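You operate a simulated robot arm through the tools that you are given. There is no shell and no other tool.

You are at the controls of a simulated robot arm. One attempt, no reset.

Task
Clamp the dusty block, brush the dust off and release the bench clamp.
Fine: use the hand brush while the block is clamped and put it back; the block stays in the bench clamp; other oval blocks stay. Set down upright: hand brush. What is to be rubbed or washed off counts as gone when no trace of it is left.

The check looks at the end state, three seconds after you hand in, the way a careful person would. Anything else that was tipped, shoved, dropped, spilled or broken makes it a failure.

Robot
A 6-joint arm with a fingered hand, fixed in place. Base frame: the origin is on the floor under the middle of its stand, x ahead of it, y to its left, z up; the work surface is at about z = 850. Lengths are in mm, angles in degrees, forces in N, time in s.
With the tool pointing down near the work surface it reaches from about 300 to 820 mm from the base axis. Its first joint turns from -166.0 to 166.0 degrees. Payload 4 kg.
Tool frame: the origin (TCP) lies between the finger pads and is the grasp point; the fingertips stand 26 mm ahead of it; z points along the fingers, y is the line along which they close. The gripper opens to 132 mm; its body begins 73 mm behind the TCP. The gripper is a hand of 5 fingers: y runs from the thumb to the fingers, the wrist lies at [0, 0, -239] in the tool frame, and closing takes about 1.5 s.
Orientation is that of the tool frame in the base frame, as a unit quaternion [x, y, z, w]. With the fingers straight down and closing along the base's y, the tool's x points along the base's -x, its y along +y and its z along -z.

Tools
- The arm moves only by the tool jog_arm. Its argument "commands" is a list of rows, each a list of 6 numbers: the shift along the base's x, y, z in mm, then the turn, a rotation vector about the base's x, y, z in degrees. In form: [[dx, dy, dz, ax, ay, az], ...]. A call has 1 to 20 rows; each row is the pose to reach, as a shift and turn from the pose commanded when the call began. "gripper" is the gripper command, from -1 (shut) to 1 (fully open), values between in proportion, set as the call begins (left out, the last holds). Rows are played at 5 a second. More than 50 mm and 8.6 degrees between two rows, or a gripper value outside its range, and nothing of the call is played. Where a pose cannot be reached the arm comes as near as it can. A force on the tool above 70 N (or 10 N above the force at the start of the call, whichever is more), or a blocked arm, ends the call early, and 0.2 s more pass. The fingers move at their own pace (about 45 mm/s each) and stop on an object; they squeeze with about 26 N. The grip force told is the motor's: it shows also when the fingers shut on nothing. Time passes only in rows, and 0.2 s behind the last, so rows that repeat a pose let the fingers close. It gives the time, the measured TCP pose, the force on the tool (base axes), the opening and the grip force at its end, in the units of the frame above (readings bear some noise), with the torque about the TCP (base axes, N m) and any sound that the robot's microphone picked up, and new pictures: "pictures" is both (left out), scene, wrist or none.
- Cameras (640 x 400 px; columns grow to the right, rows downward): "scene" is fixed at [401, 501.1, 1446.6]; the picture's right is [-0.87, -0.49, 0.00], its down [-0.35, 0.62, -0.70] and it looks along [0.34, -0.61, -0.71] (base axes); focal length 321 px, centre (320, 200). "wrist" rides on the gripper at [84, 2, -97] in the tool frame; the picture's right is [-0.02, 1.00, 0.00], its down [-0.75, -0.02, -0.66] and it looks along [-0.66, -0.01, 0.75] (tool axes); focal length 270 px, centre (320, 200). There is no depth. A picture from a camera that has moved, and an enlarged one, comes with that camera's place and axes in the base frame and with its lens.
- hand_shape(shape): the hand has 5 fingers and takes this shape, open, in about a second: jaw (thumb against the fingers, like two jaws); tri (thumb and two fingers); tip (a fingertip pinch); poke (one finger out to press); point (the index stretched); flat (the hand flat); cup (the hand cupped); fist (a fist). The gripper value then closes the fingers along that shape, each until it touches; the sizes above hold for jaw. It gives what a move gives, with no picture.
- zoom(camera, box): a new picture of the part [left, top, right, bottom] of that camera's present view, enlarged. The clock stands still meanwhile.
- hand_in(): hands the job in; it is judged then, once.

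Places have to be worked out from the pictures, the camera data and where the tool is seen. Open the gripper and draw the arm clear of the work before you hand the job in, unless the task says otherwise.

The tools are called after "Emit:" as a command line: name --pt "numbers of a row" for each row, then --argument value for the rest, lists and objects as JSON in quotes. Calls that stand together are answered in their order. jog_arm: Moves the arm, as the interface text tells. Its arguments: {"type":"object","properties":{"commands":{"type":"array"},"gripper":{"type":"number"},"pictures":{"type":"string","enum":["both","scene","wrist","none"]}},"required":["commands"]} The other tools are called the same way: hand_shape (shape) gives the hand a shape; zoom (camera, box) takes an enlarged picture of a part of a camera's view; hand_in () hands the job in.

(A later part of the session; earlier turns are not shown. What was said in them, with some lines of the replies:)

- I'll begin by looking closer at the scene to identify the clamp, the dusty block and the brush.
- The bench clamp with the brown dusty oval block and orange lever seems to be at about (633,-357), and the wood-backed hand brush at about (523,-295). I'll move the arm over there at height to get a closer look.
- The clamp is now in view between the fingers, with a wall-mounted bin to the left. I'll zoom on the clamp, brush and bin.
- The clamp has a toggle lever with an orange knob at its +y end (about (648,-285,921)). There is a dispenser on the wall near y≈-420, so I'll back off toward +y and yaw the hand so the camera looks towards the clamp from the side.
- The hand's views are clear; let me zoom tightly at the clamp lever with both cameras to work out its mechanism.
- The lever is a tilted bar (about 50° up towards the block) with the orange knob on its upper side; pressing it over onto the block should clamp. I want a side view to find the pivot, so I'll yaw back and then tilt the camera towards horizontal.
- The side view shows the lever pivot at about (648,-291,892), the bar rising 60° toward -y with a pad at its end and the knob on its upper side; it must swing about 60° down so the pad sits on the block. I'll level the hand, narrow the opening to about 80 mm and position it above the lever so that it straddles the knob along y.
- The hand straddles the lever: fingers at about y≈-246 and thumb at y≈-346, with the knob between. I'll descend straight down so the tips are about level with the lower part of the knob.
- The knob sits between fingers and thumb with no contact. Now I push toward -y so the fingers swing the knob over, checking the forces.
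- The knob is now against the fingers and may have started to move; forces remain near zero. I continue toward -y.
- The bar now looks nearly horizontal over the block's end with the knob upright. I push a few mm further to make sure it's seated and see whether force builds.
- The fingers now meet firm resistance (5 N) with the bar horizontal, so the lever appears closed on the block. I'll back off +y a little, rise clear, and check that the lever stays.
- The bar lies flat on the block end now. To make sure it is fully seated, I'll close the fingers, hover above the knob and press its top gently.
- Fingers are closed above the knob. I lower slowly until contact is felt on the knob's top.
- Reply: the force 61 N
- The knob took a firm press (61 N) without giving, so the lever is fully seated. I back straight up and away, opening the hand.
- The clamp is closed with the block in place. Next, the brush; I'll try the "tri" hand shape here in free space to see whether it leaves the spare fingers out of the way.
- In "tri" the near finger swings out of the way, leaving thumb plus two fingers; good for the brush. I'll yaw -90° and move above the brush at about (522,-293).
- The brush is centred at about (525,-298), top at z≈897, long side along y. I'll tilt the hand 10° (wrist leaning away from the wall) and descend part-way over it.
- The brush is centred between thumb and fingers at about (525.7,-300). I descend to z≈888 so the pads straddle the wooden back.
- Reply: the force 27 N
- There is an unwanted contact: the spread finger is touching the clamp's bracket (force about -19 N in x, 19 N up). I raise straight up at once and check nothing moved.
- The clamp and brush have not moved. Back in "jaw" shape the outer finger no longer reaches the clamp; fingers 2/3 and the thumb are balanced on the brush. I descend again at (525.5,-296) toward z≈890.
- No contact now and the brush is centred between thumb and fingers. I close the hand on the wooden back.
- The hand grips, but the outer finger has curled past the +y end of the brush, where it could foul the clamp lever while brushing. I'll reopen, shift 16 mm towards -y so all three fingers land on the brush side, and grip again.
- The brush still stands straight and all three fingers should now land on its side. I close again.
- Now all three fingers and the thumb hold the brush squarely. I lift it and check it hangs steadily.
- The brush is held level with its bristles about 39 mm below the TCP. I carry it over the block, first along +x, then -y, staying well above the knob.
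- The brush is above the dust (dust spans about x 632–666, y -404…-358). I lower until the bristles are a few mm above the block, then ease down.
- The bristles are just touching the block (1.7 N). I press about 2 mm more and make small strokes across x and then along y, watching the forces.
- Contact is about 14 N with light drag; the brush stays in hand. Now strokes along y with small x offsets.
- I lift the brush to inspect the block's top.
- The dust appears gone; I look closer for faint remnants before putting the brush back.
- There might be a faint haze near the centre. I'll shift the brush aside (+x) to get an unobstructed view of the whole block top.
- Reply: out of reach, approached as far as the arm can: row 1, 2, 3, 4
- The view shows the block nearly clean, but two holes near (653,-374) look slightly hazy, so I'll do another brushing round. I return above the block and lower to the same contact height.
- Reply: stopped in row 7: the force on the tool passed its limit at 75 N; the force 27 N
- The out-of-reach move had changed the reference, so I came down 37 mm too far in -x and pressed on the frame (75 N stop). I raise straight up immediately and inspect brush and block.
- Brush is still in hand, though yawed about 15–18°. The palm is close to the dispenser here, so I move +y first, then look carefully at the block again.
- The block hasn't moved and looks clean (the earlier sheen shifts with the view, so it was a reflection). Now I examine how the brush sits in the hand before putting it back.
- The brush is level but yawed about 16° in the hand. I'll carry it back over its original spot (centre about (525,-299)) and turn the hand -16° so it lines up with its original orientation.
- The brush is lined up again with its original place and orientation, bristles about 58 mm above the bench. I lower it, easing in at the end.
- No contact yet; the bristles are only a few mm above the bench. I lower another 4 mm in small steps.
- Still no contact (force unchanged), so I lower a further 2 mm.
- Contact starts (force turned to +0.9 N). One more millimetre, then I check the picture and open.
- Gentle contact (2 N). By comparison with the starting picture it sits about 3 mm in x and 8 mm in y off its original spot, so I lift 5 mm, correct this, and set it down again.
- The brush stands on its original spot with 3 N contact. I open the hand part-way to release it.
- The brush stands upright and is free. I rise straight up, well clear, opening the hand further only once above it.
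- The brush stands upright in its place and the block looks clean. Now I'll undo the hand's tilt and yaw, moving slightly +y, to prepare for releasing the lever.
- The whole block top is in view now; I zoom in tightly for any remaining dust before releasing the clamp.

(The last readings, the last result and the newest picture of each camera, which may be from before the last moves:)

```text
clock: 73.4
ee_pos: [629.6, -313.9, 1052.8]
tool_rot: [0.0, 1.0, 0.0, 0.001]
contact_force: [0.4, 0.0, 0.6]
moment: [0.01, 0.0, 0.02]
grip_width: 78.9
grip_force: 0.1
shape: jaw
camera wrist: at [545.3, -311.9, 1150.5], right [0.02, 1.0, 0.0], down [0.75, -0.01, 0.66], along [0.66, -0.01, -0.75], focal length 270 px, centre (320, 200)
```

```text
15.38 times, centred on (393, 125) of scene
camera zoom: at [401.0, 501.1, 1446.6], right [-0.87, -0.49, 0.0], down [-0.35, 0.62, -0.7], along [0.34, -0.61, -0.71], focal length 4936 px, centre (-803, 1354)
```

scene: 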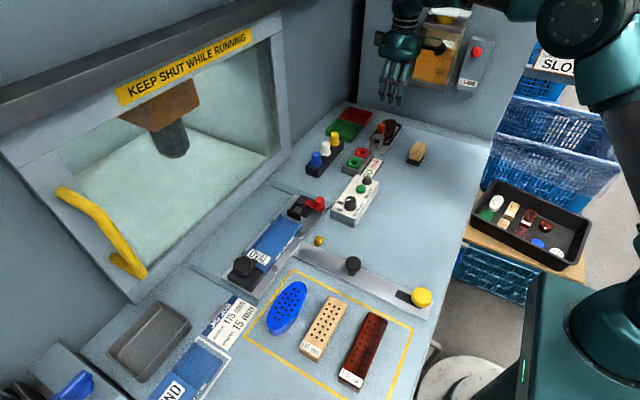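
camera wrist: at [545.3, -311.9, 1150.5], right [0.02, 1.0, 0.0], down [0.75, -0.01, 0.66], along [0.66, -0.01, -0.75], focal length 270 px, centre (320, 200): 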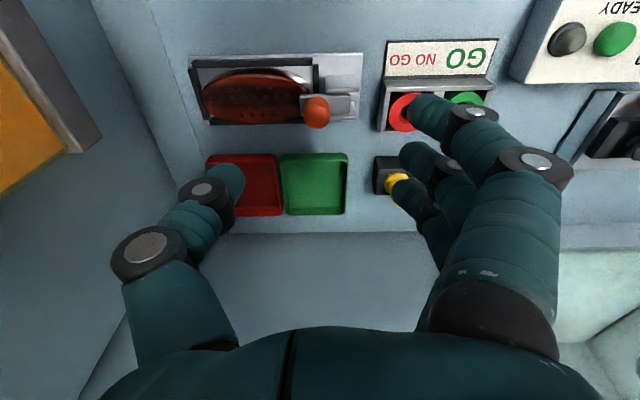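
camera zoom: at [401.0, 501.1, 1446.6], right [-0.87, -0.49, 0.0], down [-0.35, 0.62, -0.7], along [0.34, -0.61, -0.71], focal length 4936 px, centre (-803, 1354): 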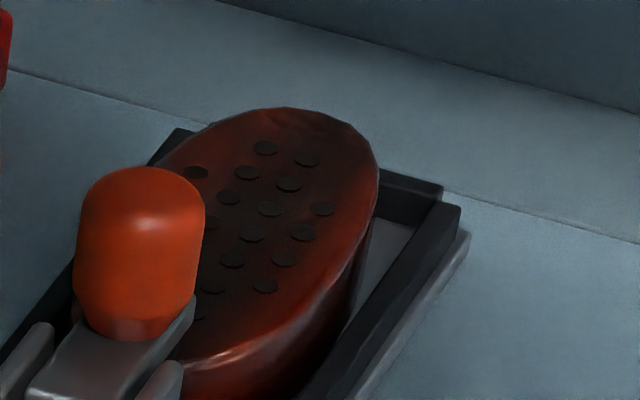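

The block top is clean: no dust speckles remain. Now I release the clamp: I'll position the hand so the thumb is on the -y side of the knob, above the block, then push the knob up and toward +y along its arc.

Emit:
jog_arm --pt "8 10 -15 0 0 0" --pt "13 19 -35 0 0 0" --pt "13 19 -60 0 0 0" --pt "13 19 -85 0 0 0" --pt "13 19 -100 0 0 0" --pt "13 19 -110 0 0 0" --pt "13 19 -110 0 0 0"

Emit:
zoom --camera "wrist" --box '[130, 50, 450, 250]'

Emit:
zoom --camera "scene" --box '[360, 90, 420, 150]'

```text
clock: 75.0
ee_pos: [641.9, -295.4, 943.8]
tool_rot: [0.001, 1.0, 0.0, 0.002]
contact_force: [-0.2, 1.0, -0.8]
moment: [-0.03, -0.04, -0.02]
grip_width: 78.8
grip_force: 0.1
shape: jaw
camera wrist: at [556.4, -294.1, 1040.6], right [0.02, 1.0, 0.0], down [0.75, -0.02, 0.66], along [0.66, -0.01, -0.75], focal length 270 px, centre (320, 200)
```

scene: 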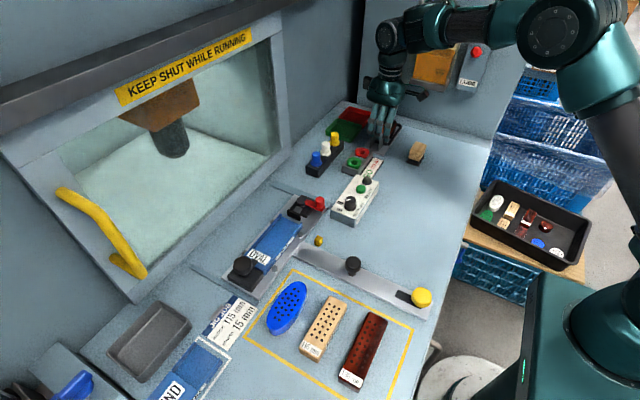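
wrist: 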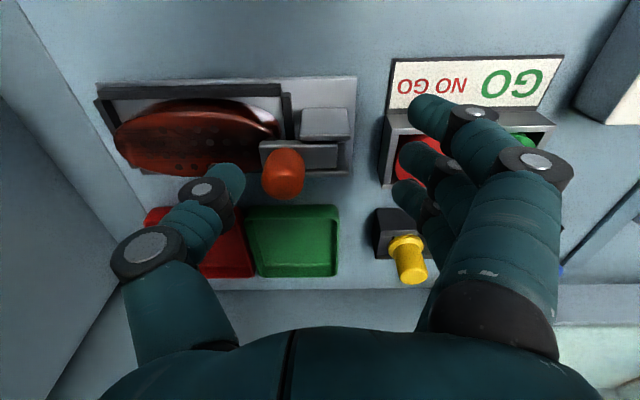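

```text
2.00 times, centred on (290, 150) of wrist
camera zoom: at [556.4, -294.1, 1040.6], right [0.02, 1.0, 0.0], down [0.75, -0.02, 0.66], along [0.66, -0.01, -0.75], focal length 541 px, centre (380, 300)
```

zoom: 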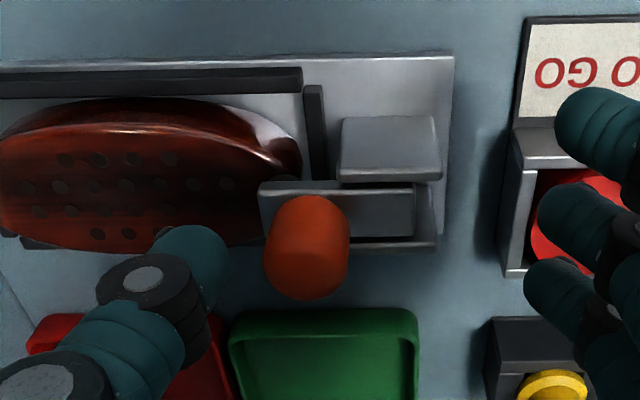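

```text
6.67 times, centred on (390, 120) of scene
camera zoom: at [401.0, 501.1, 1446.6], right [-0.87, -0.49, 0.0], down [-0.35, 0.62, -0.7], along [0.34, -0.61, -0.71], focal length 2139 px, centre (-147, 733)
```

zoom: 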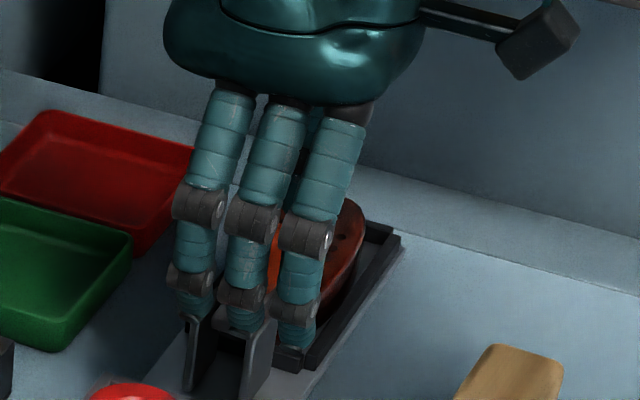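

The thumb tip is just on the -y side of the knob, near the top of its side face. I lower 4 mm and push +y slowly to start swinging the lever.

Emit:
jog_arm --pt "0 0 -4 0 0 0" --pt "0 4 -4 0 0 0" --pt "0 8 -4 0 0 0" --pt "0 12 -4 0 0 0" --pt "0 15 -4 0 0 0" --pt "0 18 -3 0 0 0" --pt "0 18 -3 0 0 0" --pictures "wrist"

Emit:
zoom --camera "wrist" --box '[130, 50, 450, 250]'

```text
clock: 76.6
ee_pos: [643.7, -277.4, 941.8]
tool_rot: [0.001, 1.0, -0.001, 0.001]
contact_force: [-0.9, -4.8, 4.8]
moment: [-0.34, 0.02, -0.05]
grip_width: 79.4
grip_force: 0.1
shape: jaw
camera wrist: at [557.7, -274.8, 1037.9], right [0.02, 1.0, 0.0], down [0.75, -0.02, 0.66], along [0.66, -0.02, -0.75], focal length 270 px, centre (320, 200)
```

wrist: 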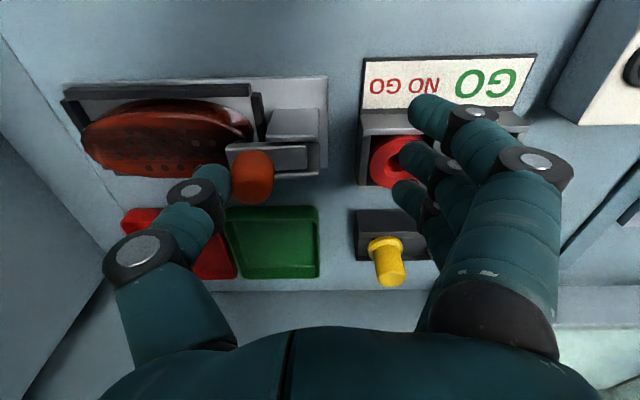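

```text
2.00 times, centred on (290, 150) of wrist
camera zoom: at [557.7, -274.8, 1037.9], right [0.02, 1.0, 0.0], down [0.75, -0.02, 0.66], along [0.66, -0.02, -0.75], focal length 541 px, centre (380, 300)
```

zoom: 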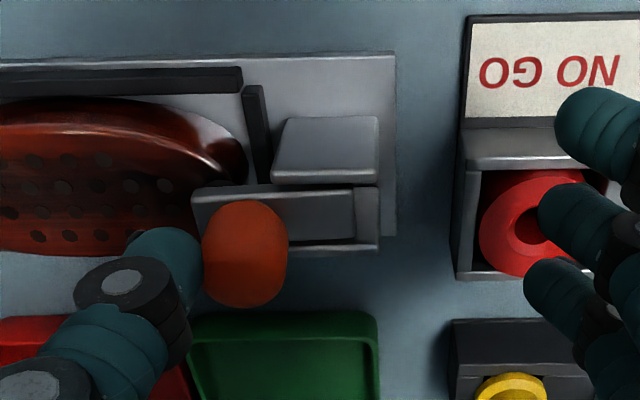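

The thumb presses the knob (about 5 N) but also bears down on the bar's end. I'll raise it along the arc while pushing further +y.

Emit:
jog_arm --pt "0 0 3 0 0 0" --pt "0 0 6 0 0 0" --pt "0 4 7 0 0 0" --pt "0 8 8 0 0 0" --pt "0 8 8 0 0 0" --pictures "wrist"

Emit:
zoom --camera "wrist" --box '[130, 50, 450, 250]'

```text
clock: 77.8
ee_pos: [643.1, -269.5, 947.8]
tool_rot: [0.002, 1.0, 0.0, 0.001]
contact_force: [-0.3, -1.3, 2.0]
moment: [-0.13, 0.02, -0.02]
grip_width: 79.2
grip_force: 0.0
shape: jaw
camera wrist: at [557.5, -267.3, 1046.3], right [0.02, 1.0, 0.0], down [0.75, -0.02, 0.66], along [0.66, -0.01, -0.75], focal length 270 px, centre (320, 200)
```

wrist: 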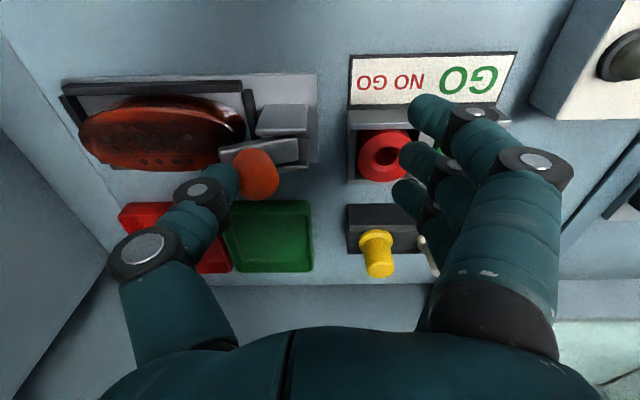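

```text
2.00 times, centred on (290, 150) of wrist
camera zoom: at [557.5, -267.3, 1046.3], right [0.02, 1.0, 0.0], down [0.75, -0.02, 0.66], along [0.66, -0.01, -0.75], focal length 541 px, centre (380, 300)
```

zoom: 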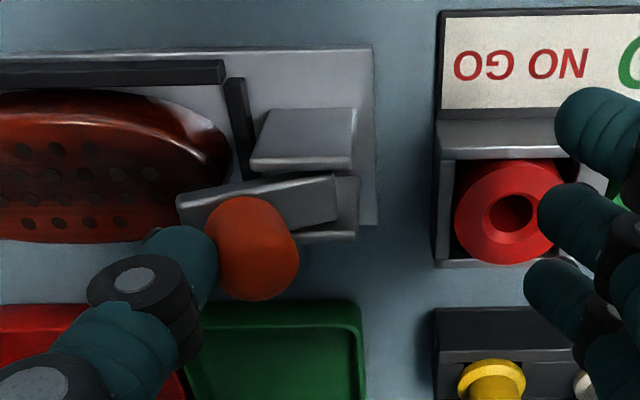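

The lever is now swinging open (bar tilted about 12°). I keep following the arc: +y with a gentle rise.

Emit:
jog_arm --pt "0 4 3 0 0 0" --pt "0 8 6 0 0 0" --pt "0 12 9 0 0 0" --pt "0 16 11 0 0 0" --pt "0 16 11 0 0 0" --pictures "wrist"

Emit:
zoom --camera "wrist" --box '[130, 50, 450, 250]'

```text
clock: 79.0
ee_pos: [642.5, -252.5, 960.1]
tool_rot: [0.0, 1.0, 0.0, 0.001]
contact_force: [-0.1, 0.3, 0.0]
moment: [-0.01, -0.01, -0.02]
grip_width: 79.4
grip_force: 0.1
shape: jaw
camera wrist: at [557.9, -250.3, 1057.4], right [0.02, 1.0, 0.0], down [0.75, -0.02, 0.66], along [0.66, -0.01, -0.75], focal length 270 px, centre (320, 200)
```

wrist: 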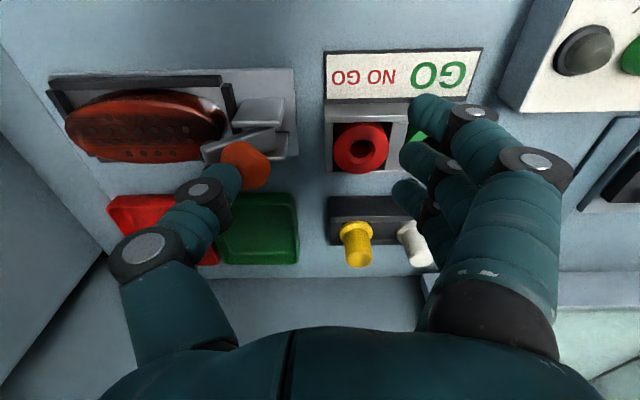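

```text
2.00 times, centred on (290, 150) of wrist
camera zoom: at [557.9, -250.3, 1057.4], right [0.02, 1.0, 0.0], down [0.75, -0.02, 0.66], along [0.66, -0.01, -0.75], focal length 541 px, centre (380, 300)
```

zoom: 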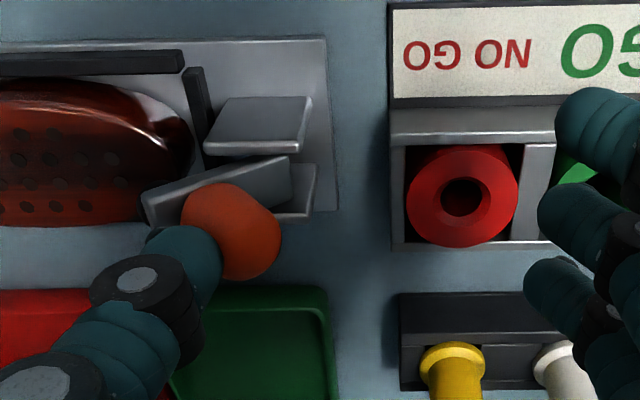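

The lever holds at about 25° by friction. I'll retreat the thumb toward -y, lower it to bar-end level above the block, and push the bar end further +y from there.

Emit:
jog_arm --pt "0 -12 0 0 0 0" --pt "0 -28 0 0 0 0" --pt "0 -44 0 0 0 0" --pt "0 -52 -6 0 0 0" --pt "0 -52 -16 0 0 0" --pt "0 -52 -26 0 0 0" --pt "0 -52 -30 0 0 0" --pt "0 -52 -30 0 0 0" --pictures "wrist"

Emit:
zoom --camera "wrist" --box '[130, 50, 450, 250]'

```text
clock: 80.8
ee_pos: [642.6, -305.5, 928.4]
tool_rot: [0.001, 1.0, 0.0, 0.0]
contact_force: [0.2, -0.5, 0.2]
moment: [0.01, -0.02, 0.0]
grip_width: 79.2
grip_force: 0.1
shape: jaw
camera wrist: at [556.9, -303.5, 1026.0], right [0.02, 1.0, 0.0], down [0.75, -0.02, 0.66], along [0.66, -0.01, -0.75], focal length 270 px, centre (320, 200)
```

wrist: 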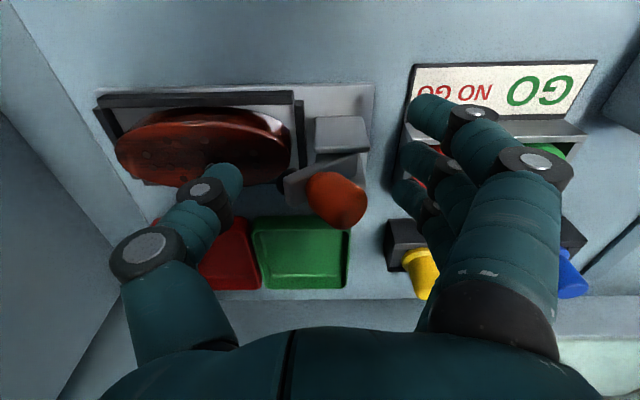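

```text
2.00 times, centred on (290, 150) of wrist
camera zoom: at [556.9, -303.5, 1026.0], right [0.02, 1.0, 0.0], down [0.75, -0.02, 0.66], along [0.66, -0.01, -0.75], focal length 541 px, centre (380, 300)
```

zoom: 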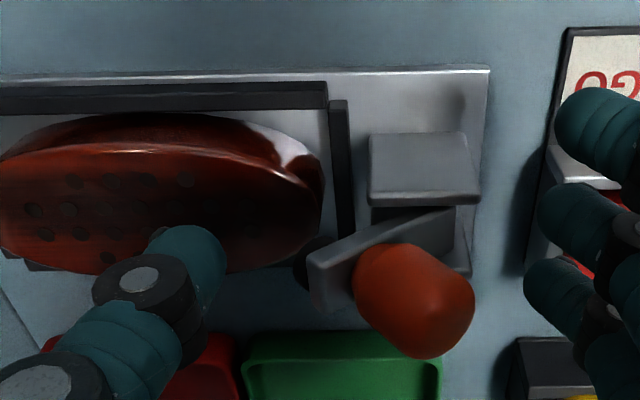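

The lever stands at about 28° with its pad end facing the thumb, gap about 19 mm. I push +y at this height to carry it on to fully open.

Emit:
jog_arm --pt "0 8 0 0 0 0" --pt "0 16 0 0 0 0" --pt "0 20 0 0 0 0" --pt "0 24 0 0 0 0" --pt "0 28 0 0 0 0" --pt "0 31 0 0 0 0" --pt "0 31 0 0 0 0" --pictures "wrist"

Emit:
zoom --camera "wrist" --box '[130, 50, 450, 250]'

```text
clock: 82.4
ee_pos: [641.7, -275.2, 928.9]
tool_rot: [0.001, 1.0, -0.001, 0.001]
contact_force: [-2.2, -7.8, 4.7]
moment: [-0.34, 0.04, -0.14]
grip_width: 79.5
grip_force: 0.1
shape: jaw
camera wrist: at [556.9, -272.6, 1026.6], right [0.02, 1.0, 0.0], down [0.75, -0.02, 0.66], along [0.66, -0.02, -0.75], focal length 270 px, centre (320, 200)
```

wrist: 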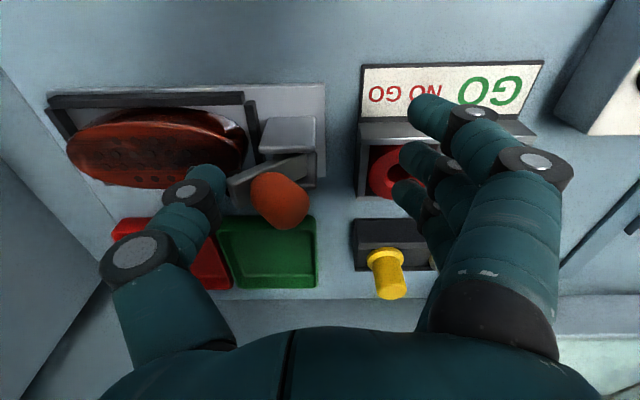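

```text
2.00 times, centred on (290, 150) of wrist
camera zoom: at [556.9, -272.6, 1026.6], right [0.02, 1.0, 0.0], down [0.75, -0.02, 0.66], along [0.66, -0.02, -0.75], focal length 541 px, centre (380, 300)
```

zoom: 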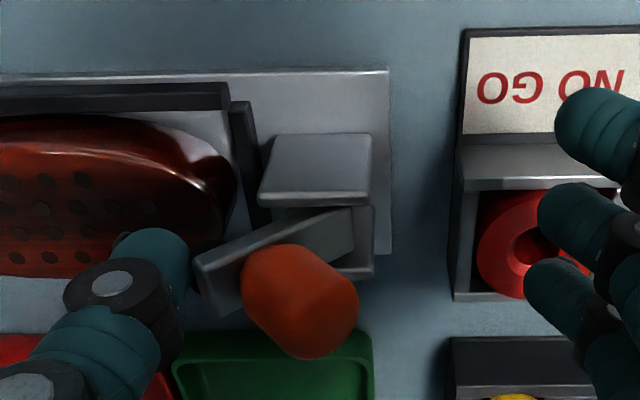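

The bar end is too low for good leverage (8 N, no motion). I back off a little, raise the thumb about 13 mm so it bears on the knob's side again, and push along the arc.

Emit:
jog_arm --pt "0 -8 0 0 0 0" --pt "0 -12 5 0 0 0" --pt "0 -12 13 0 0 0" --pt "0 -4 13 0 0 0" --pt "0 4 14 0 0 0" --pt "0 10 15 0 0 0" --pt "0 14 17 0 0 0" --pt "0 14 17 0 0 0" --pictures "wrist"

Emit:
zoom --camera "wrist" --box '[130, 50, 450, 250]'

```text
clock: 84.2
ee_pos: [642.5, -260.1, 946.6]
tool_rot: [0.001, 1.0, -0.001, 0.0]
contact_force: [-1.1, -4.6, 7.5]
moment: [-0.4, 0.03, -0.06]
grip_width: 79.3
grip_force: 0.2
shape: jaw
camera wrist: at [556.5, -258.9, 1043.8], right [0.02, 1.0, 0.0], down [0.75, -0.02, 0.66], along [0.66, -0.02, -0.75], focal length 270 px, centre (320, 200)
```

wrist: 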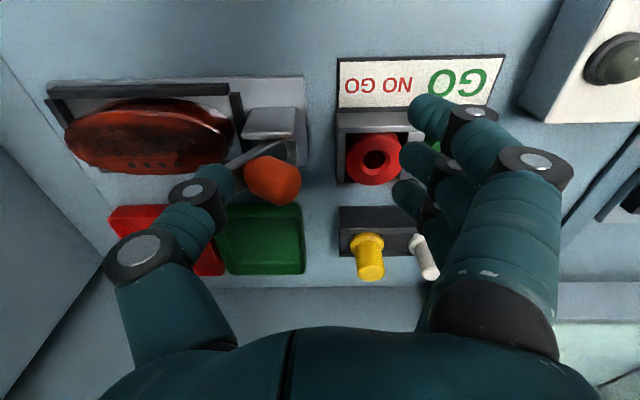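

```text
2.00 times, centred on (290, 150) of wrist
camera zoom: at [556.5, -258.9, 1043.8], right [0.02, 1.0, 0.0], down [0.75, -0.02, 0.66], along [0.66, -0.02, -0.75], focal length 541 px, centre (380, 300)
```

zoom: 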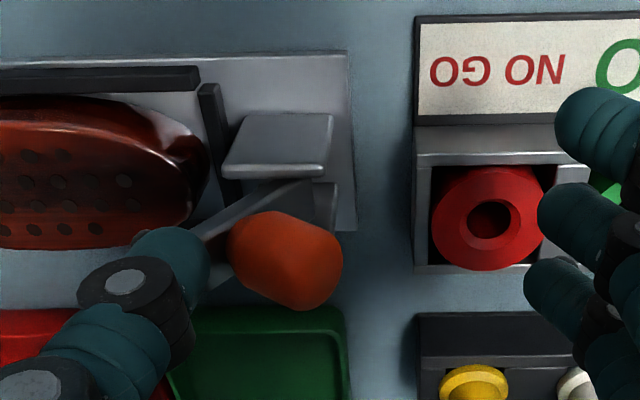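

Lever is now at about 40°. The thumb again bears down on the bar end, so I rise slightly and then continue +y.

Emit:
jog_arm --pt "0 0 4 0 0 0" --pt "0 2 7 0 0 0" --pt "0 6 9 0 0 0" --pt "0 10 10 0 0 0" --pt "0 14 11 0 0 0" --pt "0 14 11 0 0 0" --pictures "wrist"

Emit:
zoom --camera "wrist" --box '[130, 50, 450, 250]'

```text
clock: 85.6
ee_pos: [642.7, -245.7, 957.4]
tool_rot: [0.001, 1.0, 0.0, 0.001]
contact_force: [-0.1, 0.1, -0.4]
moment: [-0.04, 0.01, 0.01]
grip_width: 79.3
grip_force: 0.0
shape: jaw
camera wrist: at [557.4, -243.9, 1055.0], right [0.02, 1.0, 0.0], down [0.75, -0.02, 0.66], along [0.66, -0.01, -0.75], focal length 270 px, centre (320, 200)
```

wrist: 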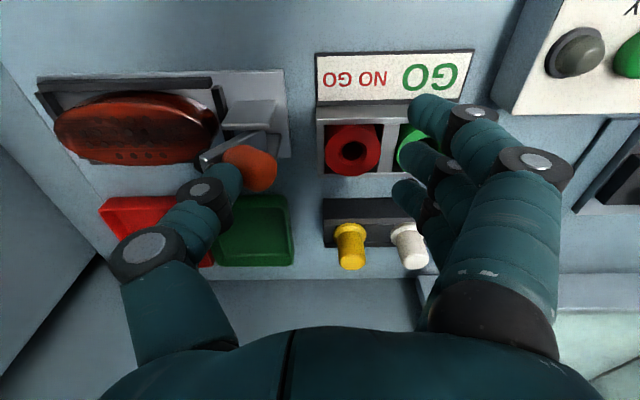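

```text
2.00 times, centred on (290, 150) of wrist
camera zoom: at [557.4, -243.9, 1055.0], right [0.02, 1.0, 0.0], down [0.75, -0.02, 0.66], along [0.66, -0.01, -0.75], focal length 541 px, centre (380, 300)
```

zoom: 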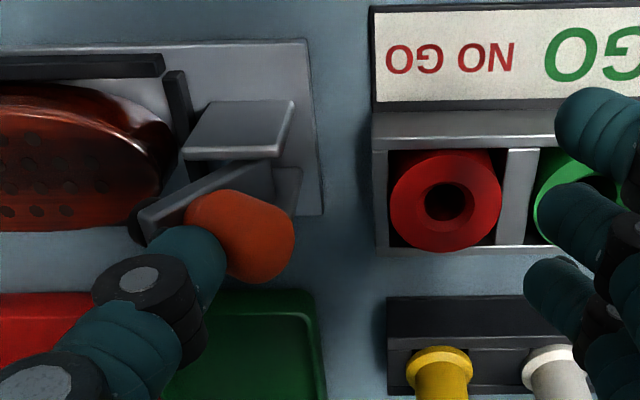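

The lever is at about 40° and stays. I repeat: retreat -y, lower to the (now higher) bar end, and push +y with a slight rise.

Emit:
jog_arm --pt "0 -15 0 0 0 0" --pt "0 -35 0 0 0 0" --pt "0 -50 0 0 0 0" --pt "0 -50 -10 0 0 0" --pt "0 -50 -18 0 0 0" --pt "0 -42 -18 0 0 0" --pt "0 -34 -18 0 0 0" --pt "0 -28 -18 0 0 0" --pt "0 -23 -17 0 0 0" --pt "0 -19 -15 0 0 0" --pt "0 -19 -15 0 0 0" --pictures "wrist"

Emit:
zoom --camera "wrist" --box '[130, 50, 450, 250]'

```text
clock: 88.0
ee_pos: [642.1, -265.4, 943.5]
tool_rot: [0.002, 1.0, -0.001, 0.001]
contact_force: [-0.4, -6.2, 1.7]
moment: [-0.2, 0.0, -0.01]
grip_width: 79.3
grip_force: 0.0
shape: jaw
camera wrist: at [557.5, -262.7, 1040.0], right [0.02, 1.0, 0.0], down [0.75, -0.02, 0.66], along [0.66, -0.02, -0.75], focal length 270 px, centre (320, 200)
```

wrist: 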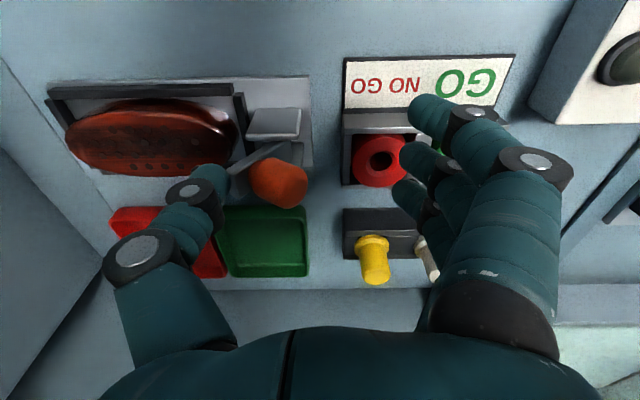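

```text
2.00 times, centred on (290, 150) of wrist
camera zoom: at [557.5, -262.7, 1040.0], right [0.02, 1.0, 0.0], down [0.75, -0.02, 0.66], along [0.66, -0.02, -0.75], focal length 541 px, centre (380, 300)
```

zoom: 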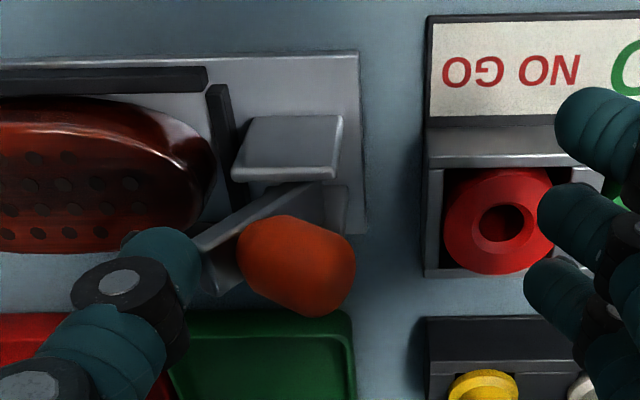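

Force is now mostly along y on the bar end with good leverage. I continue pushing +y.

Emit:
jog_arm --pt "0 4 1 0 0 0" --pt "0 8 2 0 0 0" --pt "0 12 4 0 0 0" --pt "0 16 6 0 0 0" --pt "0 16 6 0 0 0" --pictures "wrist"

Emit:
zoom --camera "wrist" --box '[130, 50, 450, 250]'

```text
clock: 89.2
ee_pos: [643.7, -248.4, 948.6]
tool_rot: [0.0, 1.0, -0.001, 0.001]
contact_force: [0.9, -2.0, 6.2]
moment: [-0.46, -0.06, 0.13]
grip_width: 79.4
grip_force: 0.1
shape: jaw
camera wrist: at [558.9, -246.9, 1046.0], right [0.02, 1.0, 0.0], down [0.75, -0.01, 0.66], along [0.66, -0.01, -0.75], focal length 270 px, centre (320, 200)
```

wrist: 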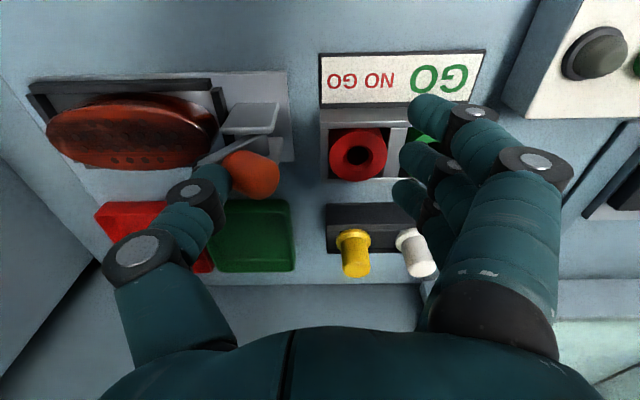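

```text
2.00 times, centred on (290, 150) of wrist
camera zoom: at [558.9, -246.9, 1046.0], right [0.02, 1.0, 0.0], down [0.75, -0.01, 0.66], along [0.66, -0.01, -0.75], focal length 541 px, centre (380, 300)
```

zoom: 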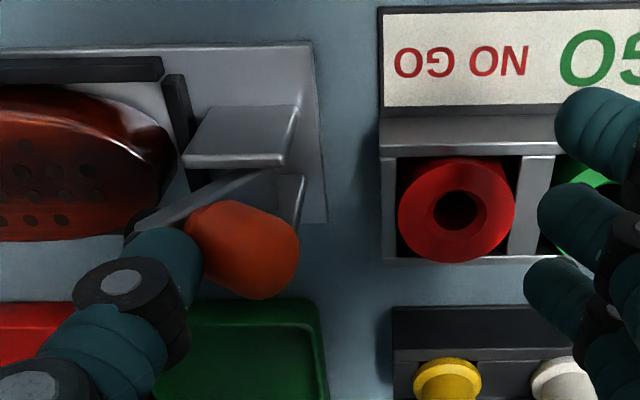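

The thumb slipped over and bears down again; this approach is too soft. A better way: pinch the knob from its x-sides (hand yawed -90°) and carry it straight +y about 16 mm, letting it turn in the pinch. I rise and re-orient.

Emit:
jog_arm --pt "0 0 12 0 0 0" --pt "0 5 40 0 0 0" --pt "0 15 75 0 0 0" --pt "0 20 90 0 0 0" --pt "0 20 90 0 0 0" --pictures "none"

Emit:
jog_arm --pt "0 0 0 0 0 -8" --pt "0 0 0 0 0 -16" --pt "0 0 0 0 0 -24" --pt "0 0 0 0 0 -32" --pt "1 0 0 0 0 -40" --pt "1 0 0 0 0 -48" --pt "2 -10 0 0 0 -56" --pt "2 -20 0 0 0 -64" --pt "3 -30 -5 0 0 -72" --pt "4 -40 -10 0 0 -80" --pt "5 -50 -15 0 0 -86" --pt "5 -60 -20 0 0 -90" --pt "5 -72 -25 0 0 -90" --pt "5 -72 -25 0 0 -90" --pictures "both"

Emit:
zoom --camera "wrist" --box '[240, 60, 400, 260]'

Emit:
zoom --camera "scene" --box '[365, 105, 415, 155]'

```text
clock: 90.4
ee_pos: [643.0, -227.8, 1038.6]
tool_rot: [0.001, 1.0, 0.0, 0.001]
contact_force: [-0.1, 0.5, 0.0]
moment: [0.01, -0.01, 0.01]
grip_width: 79.0
grip_force: 0.1
shape: jaw
```

```text
clock: 93.4
ee_pos: [649.6, -301.1, 1013.3]
tool_rot: [0.708, 0.707, -0.001, 0.001]
contact_force: [0.4, 0.1, 0.3]
moment: [0.04, -0.04, -0.02]
grip_width: 79.3
grip_force: 0.1
shape: jaw
camera wrist: at [650.7, -216.8, 1110.8], right [1.0, -0.02, 0.0], down [-0.02, -0.75, 0.66], along [-0.02, -0.66, -0.75], focal length 270 px, centre (320, 200)
```

scene: 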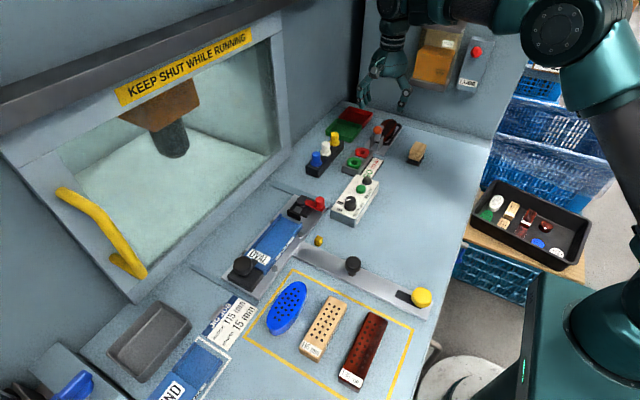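
wrist: 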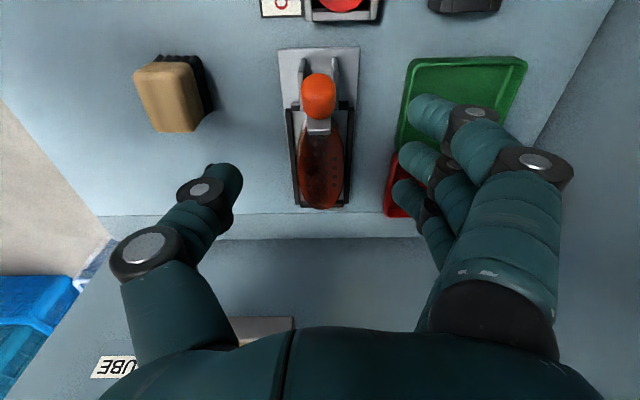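

```text
2.00 times, centred on (320, 160) of wrist
camera zoom: at [650.7, -216.8, 1110.8], right [1.0, -0.02, 0.0], down [-0.02, -0.75, 0.66], along [-0.02, -0.66, -0.75], focal length 541 px, centre (320, 280)
```

zoom: 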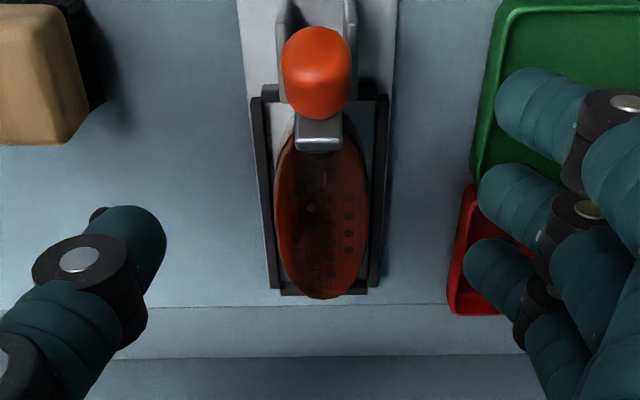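

```text
8.00 times, centred on (390, 130) of scene
camera zoom: at [401.0, 501.1, 1446.6], right [-0.87, -0.49, 0.0], down [-0.35, 0.62, -0.7], along [0.34, -0.61, -0.71], focal length 2567 px, centre (-240, 760)
```

zoom: 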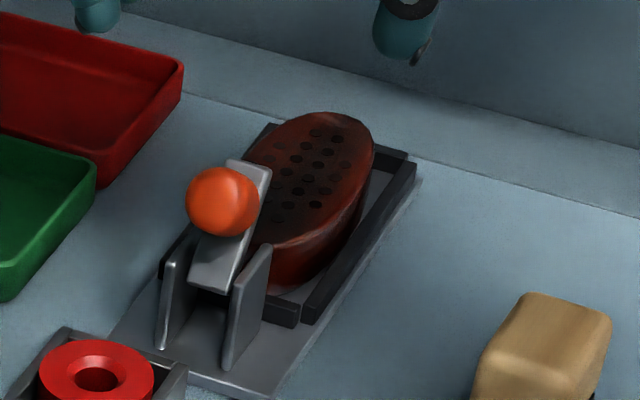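

Comparing with the very first scene view, the lever is now back at its original open angle — rising the thumb carried it the rest of the way. I zoom in to confirm the lever, the block and its cleanliness.

Emit:
zoom --camera "scene" --box '[365, 110, 415, 160]'

Emit:
zoom --camera "wrist" --box '[285, 100, 360, 215]'

Emit:
zoom --camera "wrist" --box '[285, 50, 355, 120]'

```text
8.00 times, centred on (390, 135) of scene
camera zoom: at [401.0, 501.1, 1446.6], right [-0.87, -0.49, 0.0], down [-0.35, 0.62, -0.7], along [0.34, -0.61, -0.71], focal length 2567 px, centre (-240, 720)
```

zoom: 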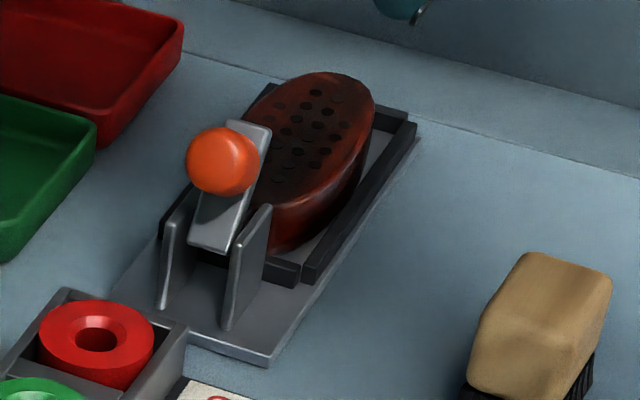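

```text
3.48 times, centred on (322, 158) of wrist
camera zoom: at [650.7, -216.8, 1110.8], right [1.0, -0.02, 0.0], down [-0.02, -0.75, 0.66], along [-0.02, -0.66, -0.75], focal length 940 px, centre (311, 348)
```

zoom: 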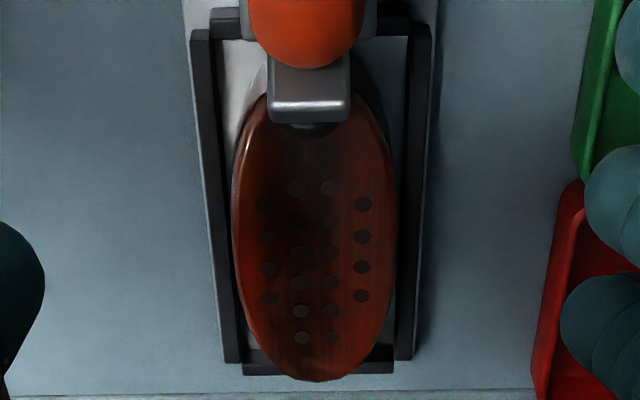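

```text
5.71 times, centred on (320, 85) of wrist
camera zoom: at [650.7, -216.8, 1110.8], right [1.0, -0.02, 0.0], down [-0.02, -0.75, 0.66], along [-0.02, -0.66, -0.75], focal length 1544 px, centre (320, 857)
```

zoom: 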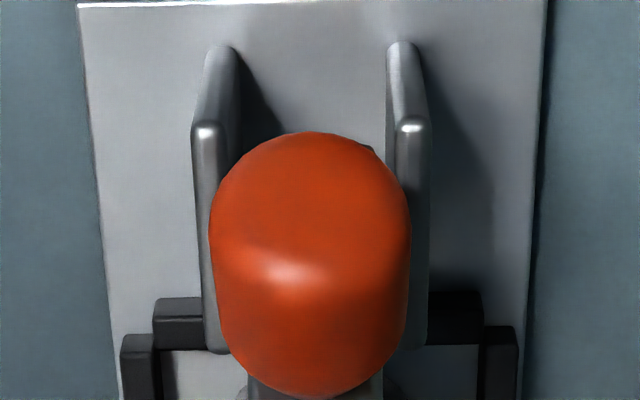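

The lever matches its original open pose exactly, the block sits in the clamp and is clean, and the brush stands in place. I open the hand and draw the arm clear.

Emit:
jog_arm --pt "0 10 30 0 0 0" --pt "0 20 65 0 0 0" --pt "0 30 100 0 0 0" --pt "-20 60 125 0 0 0" --pt "-50 95 130 0 0 0" --pt "-85 125 130 0 0 0" --pt "-120 155 130 0 0 0" --pt "-155 185 130 0 0 0" --pt "-185 215 130 0 0 0" --pt "-205 245 130 0 0 0" --pt "-205 245 130 0 0 0" --gripper 1

Emit:
zoom --camera "scene" --box '[320, 90, 450, 190]'

Emit:
zoom --camera "scene" --box '[380, 112, 406, 138]'

```text
clock: 95.8
ee_pos: [441.4, -55.4, 1143.5]
tool_rot: [0.708, 0.707, -0.001, 0.0]
contact_force: [-0.8, 0.9, -0.3]
moment: [0.02, 0.01, 0.02]
grip_width: 131.6
grip_force: 0.2
shape: jaw
camera wrist: at [443.1, 29.4, 1240.7], right [1.0, -0.02, 0.0], down [-0.02, -0.75, 0.66], along [-0.01, -0.66, -0.75], focal length 270 px, centre (320, 200)
```

scene: 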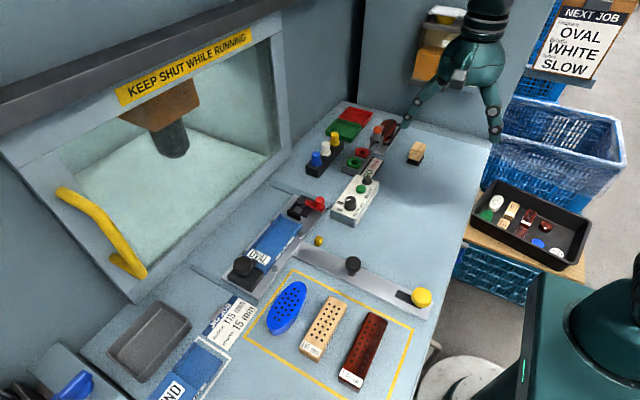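
wrist: 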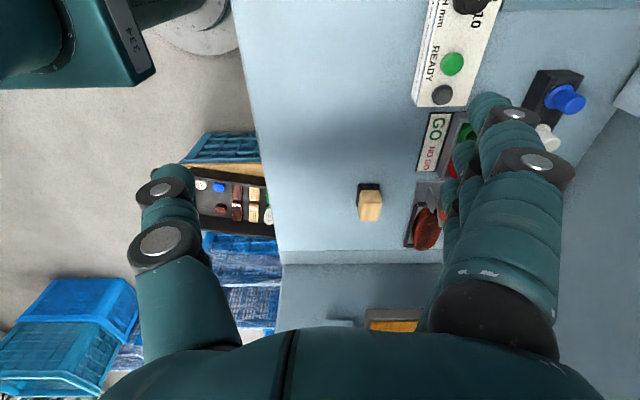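

```text
4.00 times, centred on (385, 140) of scene
camera zoom: at [401.0, 501.1, 1446.6], right [-0.87, -0.49, 0.0], down [-0.35, 0.62, -0.7], along [0.34, -0.61, -0.71], focal length 1283 px, centre (60, 440)
```

zoom: 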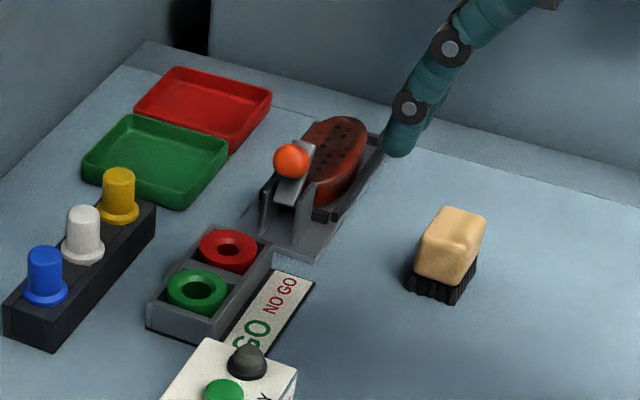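

```text
15.38 times, centred on (393, 125) of scene
camera zoom: at [401.0, 501.1, 1446.6], right [-0.87, -0.49, 0.0], down [-0.35, 0.62, -0.7], along [0.34, -0.61, -0.71], focal length 4936 px, centre (-803, 1354)
```

zoom: 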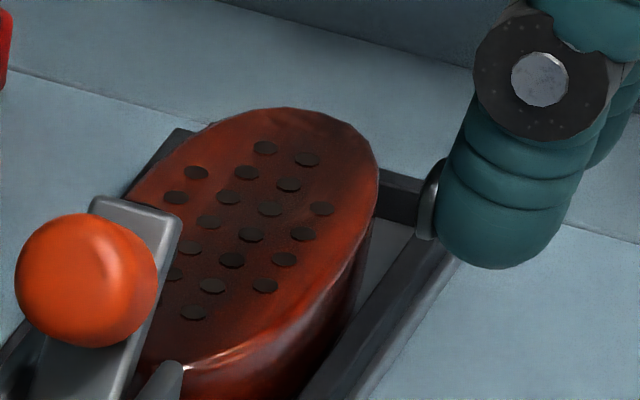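

The block is clean and in the released clamp, the lever is open, the brush stands upright in its place, nothing else has moved, and the arm is clear with the hand open. I hand in the job.

Emit:
hand_in

```text
The job is handed in.
```

I clamped the dusty block, brushed it until no dust was visible from either camera, put the hand brush back and released the clamp. The job is handed in, but no result has come back yet.

- **Block:** it is still in the bench clamp and its outline looks the same as before I started. The clamp stayed closed the whole time I was brushing.
- **Brush:** it is standing upright on its original spot, to within a few millimetres and a degree or two.
- **Clamp lever:** it is back at the open angle it had in the first picture. The thumb slipped a few times while I was opening it.
- **Other items:** the other blocks, trays, caps and gauges look unchanged, and I did not touch them. The arm is clear with the hand open.

There were two unintended contacts with the clamp:

- **Bracket:** a spread finger pressed on the bracket at about 19 N while I was reaching for the brush.
- **Clamp frame or block edge:** I lowered the brush about 37 mm off target and it hit something at the clamp, most likely the frame or the block's edge. The arm stopped at its force limit, at 75 N.

I compared pictures after each and saw no movement of the clamp or block.
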